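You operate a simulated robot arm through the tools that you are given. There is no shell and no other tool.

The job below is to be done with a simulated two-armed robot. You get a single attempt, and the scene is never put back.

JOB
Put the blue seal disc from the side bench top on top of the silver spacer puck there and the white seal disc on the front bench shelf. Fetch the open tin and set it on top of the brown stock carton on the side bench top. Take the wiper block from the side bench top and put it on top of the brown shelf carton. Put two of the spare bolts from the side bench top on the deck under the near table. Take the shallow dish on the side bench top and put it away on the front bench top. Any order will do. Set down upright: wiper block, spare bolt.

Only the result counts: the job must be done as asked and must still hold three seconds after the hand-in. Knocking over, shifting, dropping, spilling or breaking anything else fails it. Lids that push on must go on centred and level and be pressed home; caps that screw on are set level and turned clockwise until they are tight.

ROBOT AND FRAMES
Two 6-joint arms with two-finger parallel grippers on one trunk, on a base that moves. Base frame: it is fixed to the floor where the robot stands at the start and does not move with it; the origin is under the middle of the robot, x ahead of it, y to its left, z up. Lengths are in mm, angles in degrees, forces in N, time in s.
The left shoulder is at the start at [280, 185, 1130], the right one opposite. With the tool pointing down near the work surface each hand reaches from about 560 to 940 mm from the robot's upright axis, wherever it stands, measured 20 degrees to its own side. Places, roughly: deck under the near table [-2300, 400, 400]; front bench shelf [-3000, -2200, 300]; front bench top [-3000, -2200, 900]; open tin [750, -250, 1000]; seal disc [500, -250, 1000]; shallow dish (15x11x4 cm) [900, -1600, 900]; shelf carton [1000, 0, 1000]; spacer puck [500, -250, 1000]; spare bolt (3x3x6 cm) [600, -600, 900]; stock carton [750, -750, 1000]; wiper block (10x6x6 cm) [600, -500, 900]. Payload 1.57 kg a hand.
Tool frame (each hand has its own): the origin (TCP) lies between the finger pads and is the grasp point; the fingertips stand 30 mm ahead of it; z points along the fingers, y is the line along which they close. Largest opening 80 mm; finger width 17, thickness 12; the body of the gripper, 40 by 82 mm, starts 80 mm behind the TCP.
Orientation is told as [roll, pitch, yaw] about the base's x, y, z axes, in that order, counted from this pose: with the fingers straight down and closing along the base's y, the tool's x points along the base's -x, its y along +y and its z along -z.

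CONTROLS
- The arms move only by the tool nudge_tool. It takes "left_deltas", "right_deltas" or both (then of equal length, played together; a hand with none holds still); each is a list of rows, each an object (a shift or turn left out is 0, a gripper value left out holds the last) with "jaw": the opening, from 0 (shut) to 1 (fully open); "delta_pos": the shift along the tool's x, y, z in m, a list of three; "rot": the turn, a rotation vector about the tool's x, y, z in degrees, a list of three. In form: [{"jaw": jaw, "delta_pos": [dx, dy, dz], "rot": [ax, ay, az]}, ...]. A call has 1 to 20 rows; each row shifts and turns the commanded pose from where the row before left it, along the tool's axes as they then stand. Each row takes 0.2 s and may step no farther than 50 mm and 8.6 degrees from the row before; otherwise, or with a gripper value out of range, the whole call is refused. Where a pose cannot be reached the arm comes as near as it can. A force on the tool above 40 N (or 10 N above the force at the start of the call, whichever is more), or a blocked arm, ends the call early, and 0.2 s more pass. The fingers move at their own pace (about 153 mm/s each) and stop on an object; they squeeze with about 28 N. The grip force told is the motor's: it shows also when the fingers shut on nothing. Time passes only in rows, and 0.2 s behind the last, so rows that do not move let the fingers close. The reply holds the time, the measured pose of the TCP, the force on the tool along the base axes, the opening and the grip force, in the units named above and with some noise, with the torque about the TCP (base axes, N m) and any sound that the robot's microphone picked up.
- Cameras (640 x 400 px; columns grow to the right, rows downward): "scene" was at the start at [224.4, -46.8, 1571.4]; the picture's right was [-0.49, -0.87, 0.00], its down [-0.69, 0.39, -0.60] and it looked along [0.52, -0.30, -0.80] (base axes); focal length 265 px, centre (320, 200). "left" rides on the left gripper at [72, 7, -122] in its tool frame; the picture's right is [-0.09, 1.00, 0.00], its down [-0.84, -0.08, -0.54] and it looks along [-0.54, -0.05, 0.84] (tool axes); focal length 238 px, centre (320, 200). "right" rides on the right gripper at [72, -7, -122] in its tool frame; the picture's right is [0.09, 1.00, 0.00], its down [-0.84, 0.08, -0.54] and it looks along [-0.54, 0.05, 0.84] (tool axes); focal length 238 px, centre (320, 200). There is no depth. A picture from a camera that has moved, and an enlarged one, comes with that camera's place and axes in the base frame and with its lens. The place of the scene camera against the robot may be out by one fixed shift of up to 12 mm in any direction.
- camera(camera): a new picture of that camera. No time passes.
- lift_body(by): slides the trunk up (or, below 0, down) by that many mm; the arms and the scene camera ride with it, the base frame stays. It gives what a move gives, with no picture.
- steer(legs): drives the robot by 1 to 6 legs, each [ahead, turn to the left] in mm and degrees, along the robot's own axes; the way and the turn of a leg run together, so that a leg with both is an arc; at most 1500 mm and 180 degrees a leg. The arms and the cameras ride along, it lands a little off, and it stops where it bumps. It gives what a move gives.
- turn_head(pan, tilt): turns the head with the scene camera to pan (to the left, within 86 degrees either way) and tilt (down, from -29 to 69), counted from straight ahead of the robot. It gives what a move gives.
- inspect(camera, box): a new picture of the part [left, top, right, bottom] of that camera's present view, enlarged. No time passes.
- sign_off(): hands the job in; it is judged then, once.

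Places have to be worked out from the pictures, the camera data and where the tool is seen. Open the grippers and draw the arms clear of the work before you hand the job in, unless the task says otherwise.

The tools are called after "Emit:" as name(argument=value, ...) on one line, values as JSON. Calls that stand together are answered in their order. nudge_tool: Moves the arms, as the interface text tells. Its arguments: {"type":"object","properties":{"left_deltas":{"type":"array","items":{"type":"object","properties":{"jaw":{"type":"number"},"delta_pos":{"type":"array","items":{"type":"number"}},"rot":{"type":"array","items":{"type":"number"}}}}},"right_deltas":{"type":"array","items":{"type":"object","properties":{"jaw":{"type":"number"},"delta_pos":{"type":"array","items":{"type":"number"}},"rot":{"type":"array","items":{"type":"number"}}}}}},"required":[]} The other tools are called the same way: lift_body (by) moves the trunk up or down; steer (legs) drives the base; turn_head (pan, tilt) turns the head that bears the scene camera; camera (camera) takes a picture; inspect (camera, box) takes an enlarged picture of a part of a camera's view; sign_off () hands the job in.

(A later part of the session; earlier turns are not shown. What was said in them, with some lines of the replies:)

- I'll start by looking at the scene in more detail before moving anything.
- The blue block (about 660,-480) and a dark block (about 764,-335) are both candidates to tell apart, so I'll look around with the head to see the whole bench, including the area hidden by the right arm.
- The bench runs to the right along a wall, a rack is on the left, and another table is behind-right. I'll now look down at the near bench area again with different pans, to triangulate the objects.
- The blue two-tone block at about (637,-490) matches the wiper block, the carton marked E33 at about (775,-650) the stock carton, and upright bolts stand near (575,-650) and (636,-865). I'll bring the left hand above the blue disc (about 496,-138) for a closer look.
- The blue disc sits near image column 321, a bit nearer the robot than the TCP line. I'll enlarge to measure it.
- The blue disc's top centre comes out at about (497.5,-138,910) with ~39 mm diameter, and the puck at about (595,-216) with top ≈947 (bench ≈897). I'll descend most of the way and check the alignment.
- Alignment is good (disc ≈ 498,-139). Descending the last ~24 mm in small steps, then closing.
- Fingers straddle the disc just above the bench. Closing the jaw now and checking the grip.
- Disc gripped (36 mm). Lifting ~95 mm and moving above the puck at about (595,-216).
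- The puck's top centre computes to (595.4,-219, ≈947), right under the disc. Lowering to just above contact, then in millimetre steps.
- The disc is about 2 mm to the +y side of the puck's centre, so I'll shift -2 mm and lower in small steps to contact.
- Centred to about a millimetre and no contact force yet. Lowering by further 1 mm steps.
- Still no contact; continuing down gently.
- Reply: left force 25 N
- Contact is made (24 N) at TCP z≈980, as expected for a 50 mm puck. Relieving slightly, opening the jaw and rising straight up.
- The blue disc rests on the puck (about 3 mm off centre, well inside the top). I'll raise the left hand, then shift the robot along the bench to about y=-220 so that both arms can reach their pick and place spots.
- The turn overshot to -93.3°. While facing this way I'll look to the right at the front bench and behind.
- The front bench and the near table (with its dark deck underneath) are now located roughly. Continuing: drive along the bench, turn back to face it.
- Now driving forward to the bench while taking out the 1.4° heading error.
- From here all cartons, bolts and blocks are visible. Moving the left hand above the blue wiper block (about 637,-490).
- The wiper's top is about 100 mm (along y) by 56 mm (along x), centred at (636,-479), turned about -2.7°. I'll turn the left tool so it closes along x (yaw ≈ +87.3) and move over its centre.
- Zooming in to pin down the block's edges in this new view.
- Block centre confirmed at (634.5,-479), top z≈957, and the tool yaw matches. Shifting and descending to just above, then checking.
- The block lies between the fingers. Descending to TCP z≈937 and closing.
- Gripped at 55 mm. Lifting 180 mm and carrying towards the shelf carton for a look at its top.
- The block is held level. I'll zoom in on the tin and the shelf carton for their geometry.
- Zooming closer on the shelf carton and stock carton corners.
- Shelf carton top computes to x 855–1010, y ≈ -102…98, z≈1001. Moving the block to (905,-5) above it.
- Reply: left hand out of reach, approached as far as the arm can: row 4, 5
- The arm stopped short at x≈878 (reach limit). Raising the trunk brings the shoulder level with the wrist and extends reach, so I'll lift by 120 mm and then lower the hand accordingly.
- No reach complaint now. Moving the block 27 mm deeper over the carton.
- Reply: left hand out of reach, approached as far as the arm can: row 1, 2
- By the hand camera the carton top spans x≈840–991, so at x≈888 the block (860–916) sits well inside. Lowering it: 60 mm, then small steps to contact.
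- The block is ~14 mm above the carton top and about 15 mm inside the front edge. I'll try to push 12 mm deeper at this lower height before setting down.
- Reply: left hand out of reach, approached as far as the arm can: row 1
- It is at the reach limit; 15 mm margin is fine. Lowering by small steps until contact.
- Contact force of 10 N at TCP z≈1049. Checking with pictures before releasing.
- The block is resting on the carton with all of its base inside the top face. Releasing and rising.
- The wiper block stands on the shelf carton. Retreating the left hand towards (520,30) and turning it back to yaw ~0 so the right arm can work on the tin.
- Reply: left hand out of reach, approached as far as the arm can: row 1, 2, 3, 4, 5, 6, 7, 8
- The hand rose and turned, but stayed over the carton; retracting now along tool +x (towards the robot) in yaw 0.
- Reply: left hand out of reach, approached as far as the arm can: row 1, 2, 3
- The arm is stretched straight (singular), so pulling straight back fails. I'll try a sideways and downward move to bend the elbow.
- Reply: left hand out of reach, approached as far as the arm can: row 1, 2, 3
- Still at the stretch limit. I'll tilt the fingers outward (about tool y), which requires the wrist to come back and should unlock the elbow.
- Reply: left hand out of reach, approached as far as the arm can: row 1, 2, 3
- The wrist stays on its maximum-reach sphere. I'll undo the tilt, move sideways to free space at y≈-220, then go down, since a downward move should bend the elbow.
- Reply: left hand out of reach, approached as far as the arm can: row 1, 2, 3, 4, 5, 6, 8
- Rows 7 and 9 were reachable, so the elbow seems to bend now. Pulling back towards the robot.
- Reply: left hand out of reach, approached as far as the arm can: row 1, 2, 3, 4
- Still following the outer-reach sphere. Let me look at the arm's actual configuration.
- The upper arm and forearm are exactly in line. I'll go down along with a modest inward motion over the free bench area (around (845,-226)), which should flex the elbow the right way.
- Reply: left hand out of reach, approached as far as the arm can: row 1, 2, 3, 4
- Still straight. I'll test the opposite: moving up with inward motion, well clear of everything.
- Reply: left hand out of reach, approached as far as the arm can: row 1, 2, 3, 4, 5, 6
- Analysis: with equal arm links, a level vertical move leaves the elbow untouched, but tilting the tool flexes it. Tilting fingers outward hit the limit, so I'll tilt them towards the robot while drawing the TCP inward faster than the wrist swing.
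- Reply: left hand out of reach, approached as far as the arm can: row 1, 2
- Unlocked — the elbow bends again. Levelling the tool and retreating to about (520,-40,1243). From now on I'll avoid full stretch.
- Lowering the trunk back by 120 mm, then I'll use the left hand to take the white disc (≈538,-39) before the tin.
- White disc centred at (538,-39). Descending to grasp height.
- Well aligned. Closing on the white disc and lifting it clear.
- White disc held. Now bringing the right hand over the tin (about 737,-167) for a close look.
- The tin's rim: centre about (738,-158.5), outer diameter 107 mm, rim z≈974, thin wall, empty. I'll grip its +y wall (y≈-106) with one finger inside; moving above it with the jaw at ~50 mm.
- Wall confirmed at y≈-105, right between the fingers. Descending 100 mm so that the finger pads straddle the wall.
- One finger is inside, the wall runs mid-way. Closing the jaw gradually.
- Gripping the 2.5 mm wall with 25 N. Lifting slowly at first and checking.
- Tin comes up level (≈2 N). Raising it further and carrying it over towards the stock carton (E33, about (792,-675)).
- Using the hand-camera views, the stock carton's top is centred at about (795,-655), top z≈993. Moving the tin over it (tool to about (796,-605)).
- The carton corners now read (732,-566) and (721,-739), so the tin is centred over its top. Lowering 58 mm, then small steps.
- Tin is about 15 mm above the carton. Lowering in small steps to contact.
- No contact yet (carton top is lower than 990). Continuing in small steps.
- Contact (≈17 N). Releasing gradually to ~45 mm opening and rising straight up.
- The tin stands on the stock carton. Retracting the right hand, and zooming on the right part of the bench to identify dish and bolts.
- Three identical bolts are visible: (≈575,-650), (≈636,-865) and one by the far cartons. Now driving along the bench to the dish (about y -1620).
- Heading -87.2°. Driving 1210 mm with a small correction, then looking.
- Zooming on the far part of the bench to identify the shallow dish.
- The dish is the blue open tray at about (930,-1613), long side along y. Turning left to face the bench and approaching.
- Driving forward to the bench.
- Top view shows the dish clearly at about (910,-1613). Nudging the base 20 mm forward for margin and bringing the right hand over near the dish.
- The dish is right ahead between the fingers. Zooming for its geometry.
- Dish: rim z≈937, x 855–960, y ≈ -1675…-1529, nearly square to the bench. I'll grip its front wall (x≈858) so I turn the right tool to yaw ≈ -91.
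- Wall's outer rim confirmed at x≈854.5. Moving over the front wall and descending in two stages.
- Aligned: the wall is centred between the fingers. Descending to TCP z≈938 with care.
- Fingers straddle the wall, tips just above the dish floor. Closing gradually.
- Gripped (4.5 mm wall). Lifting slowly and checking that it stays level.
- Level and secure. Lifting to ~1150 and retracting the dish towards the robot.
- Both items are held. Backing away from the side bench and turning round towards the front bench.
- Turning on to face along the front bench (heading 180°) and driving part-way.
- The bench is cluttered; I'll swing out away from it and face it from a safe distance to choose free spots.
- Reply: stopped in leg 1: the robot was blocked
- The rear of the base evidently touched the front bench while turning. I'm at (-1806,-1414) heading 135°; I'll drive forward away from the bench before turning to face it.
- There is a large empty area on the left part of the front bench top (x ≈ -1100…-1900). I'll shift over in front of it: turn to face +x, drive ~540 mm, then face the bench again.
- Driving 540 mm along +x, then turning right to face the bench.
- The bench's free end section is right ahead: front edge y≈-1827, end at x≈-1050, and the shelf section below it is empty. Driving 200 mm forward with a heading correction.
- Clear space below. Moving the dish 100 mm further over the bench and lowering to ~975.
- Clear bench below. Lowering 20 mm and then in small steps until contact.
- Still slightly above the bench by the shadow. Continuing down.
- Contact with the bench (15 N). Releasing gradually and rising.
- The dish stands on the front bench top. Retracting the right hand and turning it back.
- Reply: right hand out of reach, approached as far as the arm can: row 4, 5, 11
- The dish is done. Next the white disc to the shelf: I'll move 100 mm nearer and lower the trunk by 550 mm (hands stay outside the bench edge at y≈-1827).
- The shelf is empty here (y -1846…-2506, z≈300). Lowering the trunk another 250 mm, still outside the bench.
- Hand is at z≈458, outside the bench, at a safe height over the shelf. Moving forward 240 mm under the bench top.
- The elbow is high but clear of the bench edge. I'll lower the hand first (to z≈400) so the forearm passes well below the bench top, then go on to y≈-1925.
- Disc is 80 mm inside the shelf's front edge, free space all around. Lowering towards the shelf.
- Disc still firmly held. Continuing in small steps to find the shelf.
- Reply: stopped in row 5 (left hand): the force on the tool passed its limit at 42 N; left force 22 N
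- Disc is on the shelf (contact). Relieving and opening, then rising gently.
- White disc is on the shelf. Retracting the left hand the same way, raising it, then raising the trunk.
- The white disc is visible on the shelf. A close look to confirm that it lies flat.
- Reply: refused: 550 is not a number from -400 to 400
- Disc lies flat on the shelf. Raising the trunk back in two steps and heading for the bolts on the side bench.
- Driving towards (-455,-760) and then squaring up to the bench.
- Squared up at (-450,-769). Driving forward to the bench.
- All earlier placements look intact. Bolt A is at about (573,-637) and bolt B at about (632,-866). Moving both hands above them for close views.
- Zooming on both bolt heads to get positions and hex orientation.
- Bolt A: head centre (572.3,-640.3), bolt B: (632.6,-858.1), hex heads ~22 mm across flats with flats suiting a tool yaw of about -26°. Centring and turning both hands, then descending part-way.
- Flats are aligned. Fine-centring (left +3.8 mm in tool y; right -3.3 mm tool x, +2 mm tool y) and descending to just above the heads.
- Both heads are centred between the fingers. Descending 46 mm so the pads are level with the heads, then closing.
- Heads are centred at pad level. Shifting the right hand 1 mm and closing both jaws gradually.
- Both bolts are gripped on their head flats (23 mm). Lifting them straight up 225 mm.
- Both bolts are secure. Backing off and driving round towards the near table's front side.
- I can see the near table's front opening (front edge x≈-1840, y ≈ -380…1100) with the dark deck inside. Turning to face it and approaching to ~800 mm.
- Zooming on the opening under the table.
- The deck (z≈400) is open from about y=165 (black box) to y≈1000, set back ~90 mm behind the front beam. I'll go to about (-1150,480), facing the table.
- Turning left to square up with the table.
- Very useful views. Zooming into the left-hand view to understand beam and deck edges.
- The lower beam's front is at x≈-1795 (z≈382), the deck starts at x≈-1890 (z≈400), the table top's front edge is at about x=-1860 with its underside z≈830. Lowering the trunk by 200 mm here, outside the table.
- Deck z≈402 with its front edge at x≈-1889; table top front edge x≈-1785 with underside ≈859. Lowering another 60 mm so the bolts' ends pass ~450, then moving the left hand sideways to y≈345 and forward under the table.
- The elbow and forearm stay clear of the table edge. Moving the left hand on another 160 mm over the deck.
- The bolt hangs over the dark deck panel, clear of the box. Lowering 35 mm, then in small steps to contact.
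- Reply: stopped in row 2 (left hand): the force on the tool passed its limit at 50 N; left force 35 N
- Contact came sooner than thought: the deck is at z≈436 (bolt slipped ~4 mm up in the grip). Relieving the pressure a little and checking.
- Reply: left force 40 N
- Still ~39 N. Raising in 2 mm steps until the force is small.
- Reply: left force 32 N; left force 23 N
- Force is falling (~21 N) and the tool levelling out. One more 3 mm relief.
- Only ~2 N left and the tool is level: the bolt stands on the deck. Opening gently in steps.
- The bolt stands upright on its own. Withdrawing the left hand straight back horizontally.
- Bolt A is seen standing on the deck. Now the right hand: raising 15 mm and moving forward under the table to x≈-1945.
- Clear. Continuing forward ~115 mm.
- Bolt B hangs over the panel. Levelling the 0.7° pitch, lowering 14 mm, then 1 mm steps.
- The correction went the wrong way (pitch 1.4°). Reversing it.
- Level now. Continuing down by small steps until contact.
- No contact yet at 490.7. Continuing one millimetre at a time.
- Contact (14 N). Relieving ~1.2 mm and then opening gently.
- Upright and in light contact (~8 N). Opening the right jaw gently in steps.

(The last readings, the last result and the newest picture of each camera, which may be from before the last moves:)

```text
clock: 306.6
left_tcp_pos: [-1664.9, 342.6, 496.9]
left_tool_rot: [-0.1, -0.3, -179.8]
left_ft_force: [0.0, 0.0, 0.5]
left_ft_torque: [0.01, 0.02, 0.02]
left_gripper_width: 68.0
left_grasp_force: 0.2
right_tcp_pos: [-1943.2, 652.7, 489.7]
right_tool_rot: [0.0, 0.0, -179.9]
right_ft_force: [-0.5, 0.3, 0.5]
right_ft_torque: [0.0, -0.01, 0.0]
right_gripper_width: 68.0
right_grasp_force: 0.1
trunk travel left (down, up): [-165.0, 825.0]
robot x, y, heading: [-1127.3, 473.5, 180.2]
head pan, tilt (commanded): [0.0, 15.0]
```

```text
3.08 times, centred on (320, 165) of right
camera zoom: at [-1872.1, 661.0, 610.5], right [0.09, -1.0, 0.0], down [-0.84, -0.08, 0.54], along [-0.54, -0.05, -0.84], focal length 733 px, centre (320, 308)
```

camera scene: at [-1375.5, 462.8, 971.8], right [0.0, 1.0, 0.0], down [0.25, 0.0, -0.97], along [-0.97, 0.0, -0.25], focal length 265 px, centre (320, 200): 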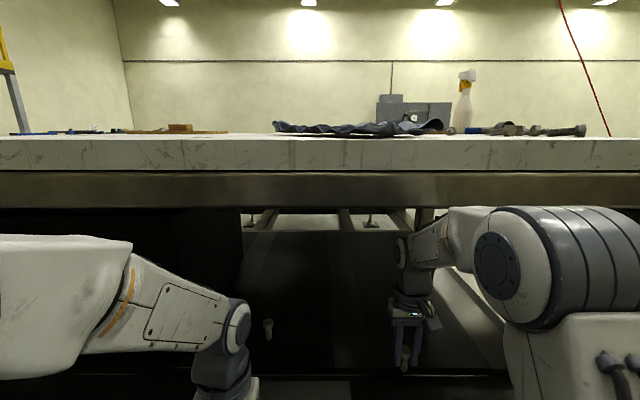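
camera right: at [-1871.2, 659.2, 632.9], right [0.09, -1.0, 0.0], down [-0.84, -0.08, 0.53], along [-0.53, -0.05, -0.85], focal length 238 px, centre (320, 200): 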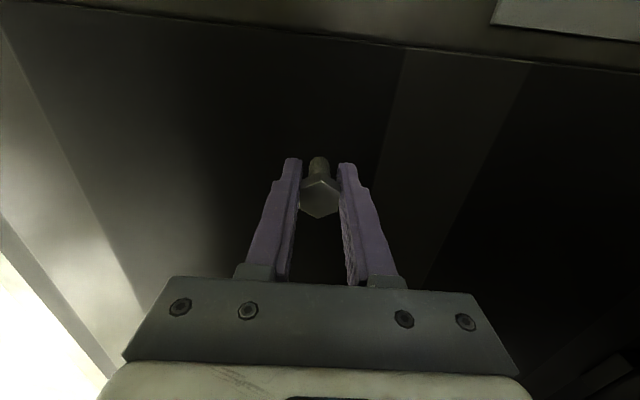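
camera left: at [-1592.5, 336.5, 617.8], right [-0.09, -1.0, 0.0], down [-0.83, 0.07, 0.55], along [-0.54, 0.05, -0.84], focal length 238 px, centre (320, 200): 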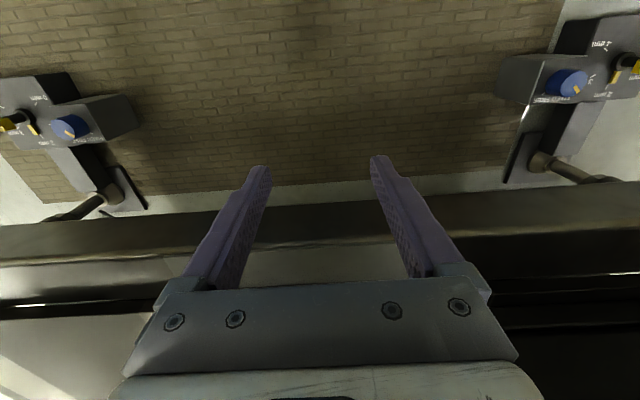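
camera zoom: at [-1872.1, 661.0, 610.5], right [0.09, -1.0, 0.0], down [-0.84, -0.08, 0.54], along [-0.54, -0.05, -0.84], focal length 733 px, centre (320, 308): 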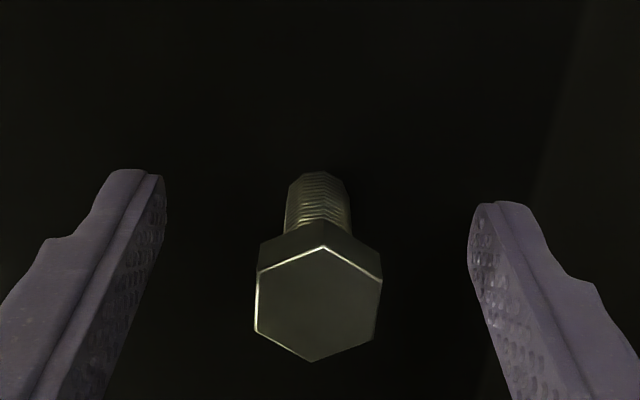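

Bolt B stands on its own. Withdrawing the right hand straight back.

Emit:
nudge_tool(right_deltas=[{"delta_pos": [0.02, 0, 0]}, {"delta_pos": [0.03, 0, 0]}, {"delta_pos": [0.04, 0, -0.005]}, {"delta_pos": [0.04, 0, -0.005]}, {"delta_pos": [0.04, 0, 0]}, {"delta_pos": [0.04, 0, 0]}, {"delta_pos": [0.04, 0, 0]}, {"delta_pos": [0.03, 0, 0]}, {}])

Emit:
camera(camera="scene")

Emit:
inspect(camera="scene", box=[230, 230, 430, 360])

```text
clock: 308.6
left_tcp_pos: [-1664.6, 344.2, 497.9]
left_tool_rot: [0.0, -0.3, -179.8]
left_ft_force: [-0.6, 0.0, -0.9]
left_ft_torque: [0.02, 0.0, -0.02]
left_gripper_width: 68.1
left_grasp_force: 0.1
right_tcp_pos: [-1660.8, 651.8, 498.4]
right_tool_rot: [0.0, 0.0, -179.9]
right_ft_force: [-0.7, -0.3, 0.2]
right_ft_torque: [-0.01, -0.01, 0.02]
right_gripper_width: 68.2
right_grasp_force: 0.0
trunk travel left (down, up): [-165.0, 825.0]
robot x, y, heading: [-1126.5, 475.4, 180.0]
head pan, tilt (commanded): [0.0, 15.0]
```

```text
taken
camera scene: at [-1375.5, 462.8, 971.8], right [0.0, 1.0, 0.0], down [0.25, 0.0, -0.97], along [-0.97, 0.0, -0.25], focal length 265 px, centre (320, 200)
```

scene: 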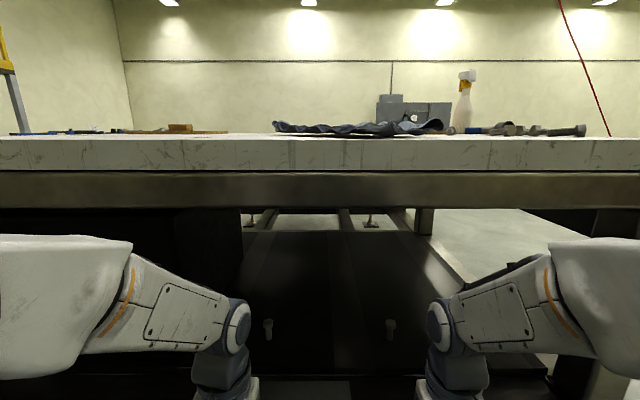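

```text
3.08 times, centred on (330, 295) of scene
camera zoom: at [-1375.5, 462.8, 971.8], right [0.0, 1.0, 0.0], down [0.25, 0.0, -0.97], along [-0.97, 0.0, -0.25], focal length 816 px, centre (289, -92)
```

zoom: 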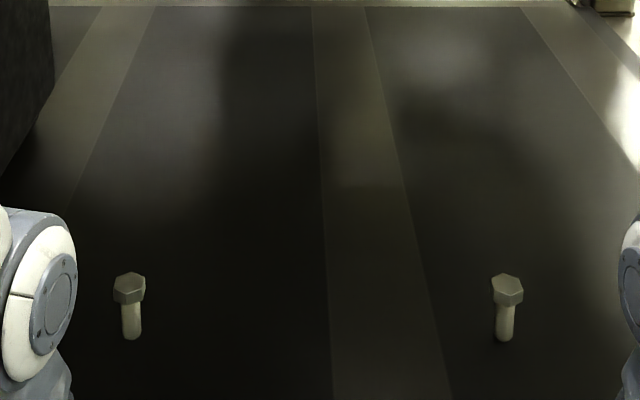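

Both bolts stand upright on the deck. Backing the robot away so that the arms are clear, and taking a last look.

Emit:
steer(legs=[[-350, 0]])

Emit:
turn_head(pan=0, tilt=18)

Emit:
inspect(camera="scene", box=[200, 180, 460, 320])

Emit:
camera(camera="scene")

```text
clock: 310.9
left_tcp_pos: [-1309.9, 342.6, 497.5]
left_tool_rot: [0.0, -0.4, -179.6]
left_ft_force: [0.0, -0.1, 0.1]
left_ft_torque: [0.0, -0.03, 0.02]
left_gripper_width: 68.1
left_grasp_force: 0.1
right_tcp_pos: [-1306.7, 650.9, 499.0]
right_tool_rot: [-0.1, 0.0, -179.8]
right_ft_force: [0.1, 0.4, 0.2]
right_ft_torque: [-0.02, -0.01, -0.01]
right_gripper_width: 68.1
right_grasp_force: 0.0
trunk travel left (down, up): [-165.0, 825.0]
robot x, y, heading: [-773.5, 471.5, -179.8]
head pan, tilt (commanded): [0.0, 15.0]
```

```text
clock: 311.5
left_tcp_pos: [-1311.9, 341.9, 495.6]
left_tool_rot: [-0.1, 0.1, -179.7]
left_ft_force: [-0.5, -0.6, -0.3]
left_ft_torque: [0.01, -0.01, -0.03]
left_gripper_width: 68.1
left_grasp_force: 0.1
right_tcp_pos: [-1308.1, 652.3, 496.5]
right_tool_rot: [0.0, 0.2, -179.7]
right_ft_force: [0.4, 0.2, -0.7]
right_ft_torque: [0.0, -0.04, 0.03]
right_gripper_width: 67.8
right_grasp_force: 0.0
trunk travel left (down, up): [-165.0, 825.0]
robot x, y, heading: [-770.5, 475.4, -179.7]
head pan, tilt (commanded): [0.0, 18.0]
```

```text
2.46 times, centred on (330, 250) of scene
camera zoom: at [-1020.5, 462.3, 967.0], right [0.0, 1.0, 0.0], down [0.3, 0.0, -0.95], along [-0.95, 0.0, -0.3], focal length 653 px, centre (295, 77)
```

zoom: 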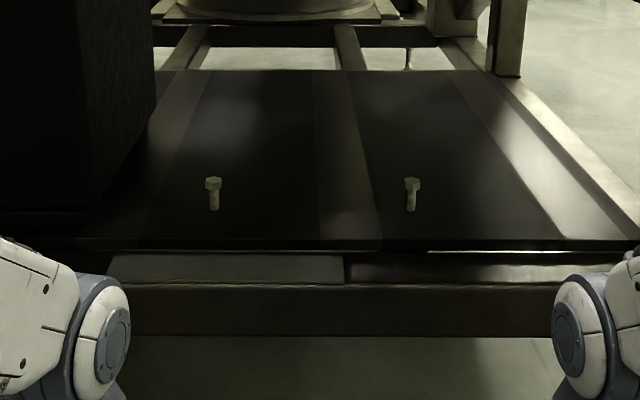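

```text
taken
camera scene: at [-1020.5, 462.3, 967.0], right [0.0, 1.0, 0.0], down [0.3, 0.0, -0.95], along [-0.95, 0.0, -0.3], focal length 265 px, centre (320, 200)
```

scene: 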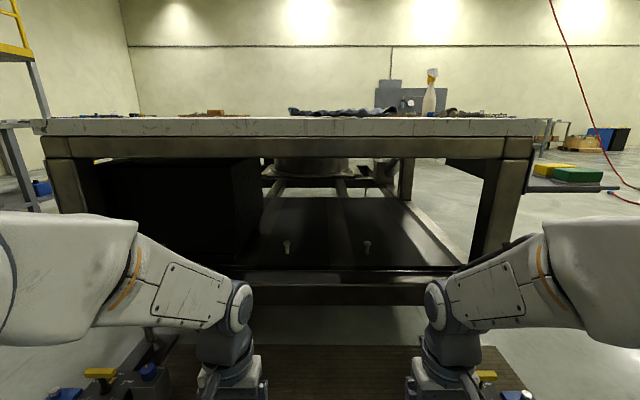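

Both bolts stand upright on the deck, both grippers are open and clear. The blue disc (on the puck), tin, wiper block, dish and white disc were all seen resting in place when I last looked at them, so I hand the job in.

Emit:
sign_off()

```text
The job is handed in.
```

The job is handed in, and every item was in its requested place when I last saw it. I don't have the verdict yet.

| Item | Where it is now |
|---|---|
| Blue seal disc | On the silver spacer puck, about 3 mm off centre |
| White seal disc | Flat on the front bench shelf, about 80 mm in from the front edge |
| Open tin | Centred on the stock carton marked E33 |
| Wiper block | Upright on the shelf carton, about 13 mm in from its front edge |
| Two spare bolts | Standing upright on the deck under the near table |
| Shallow dish | On the empty end of the front bench top |

**Identification:** two items had to be picked out from look-alikes. I took the blue two-tone block as the wiper block and the E33 carton as the stock carton. Both matched the given size or rough position better than the alternatives.

**Possible contact:** while I was turning near the front bench, a drive stopped with the robot blocked. I think the rear of the base touched the bench. I saw nothing displaced and heard no sound. However, I did not check the other objects on that bench against their earlier positions.

**Last checks:** I last saw the side bench items when I picked up the bolts, and the dish and white disc when I left the front bench. I did not go back to any of them before handing in.
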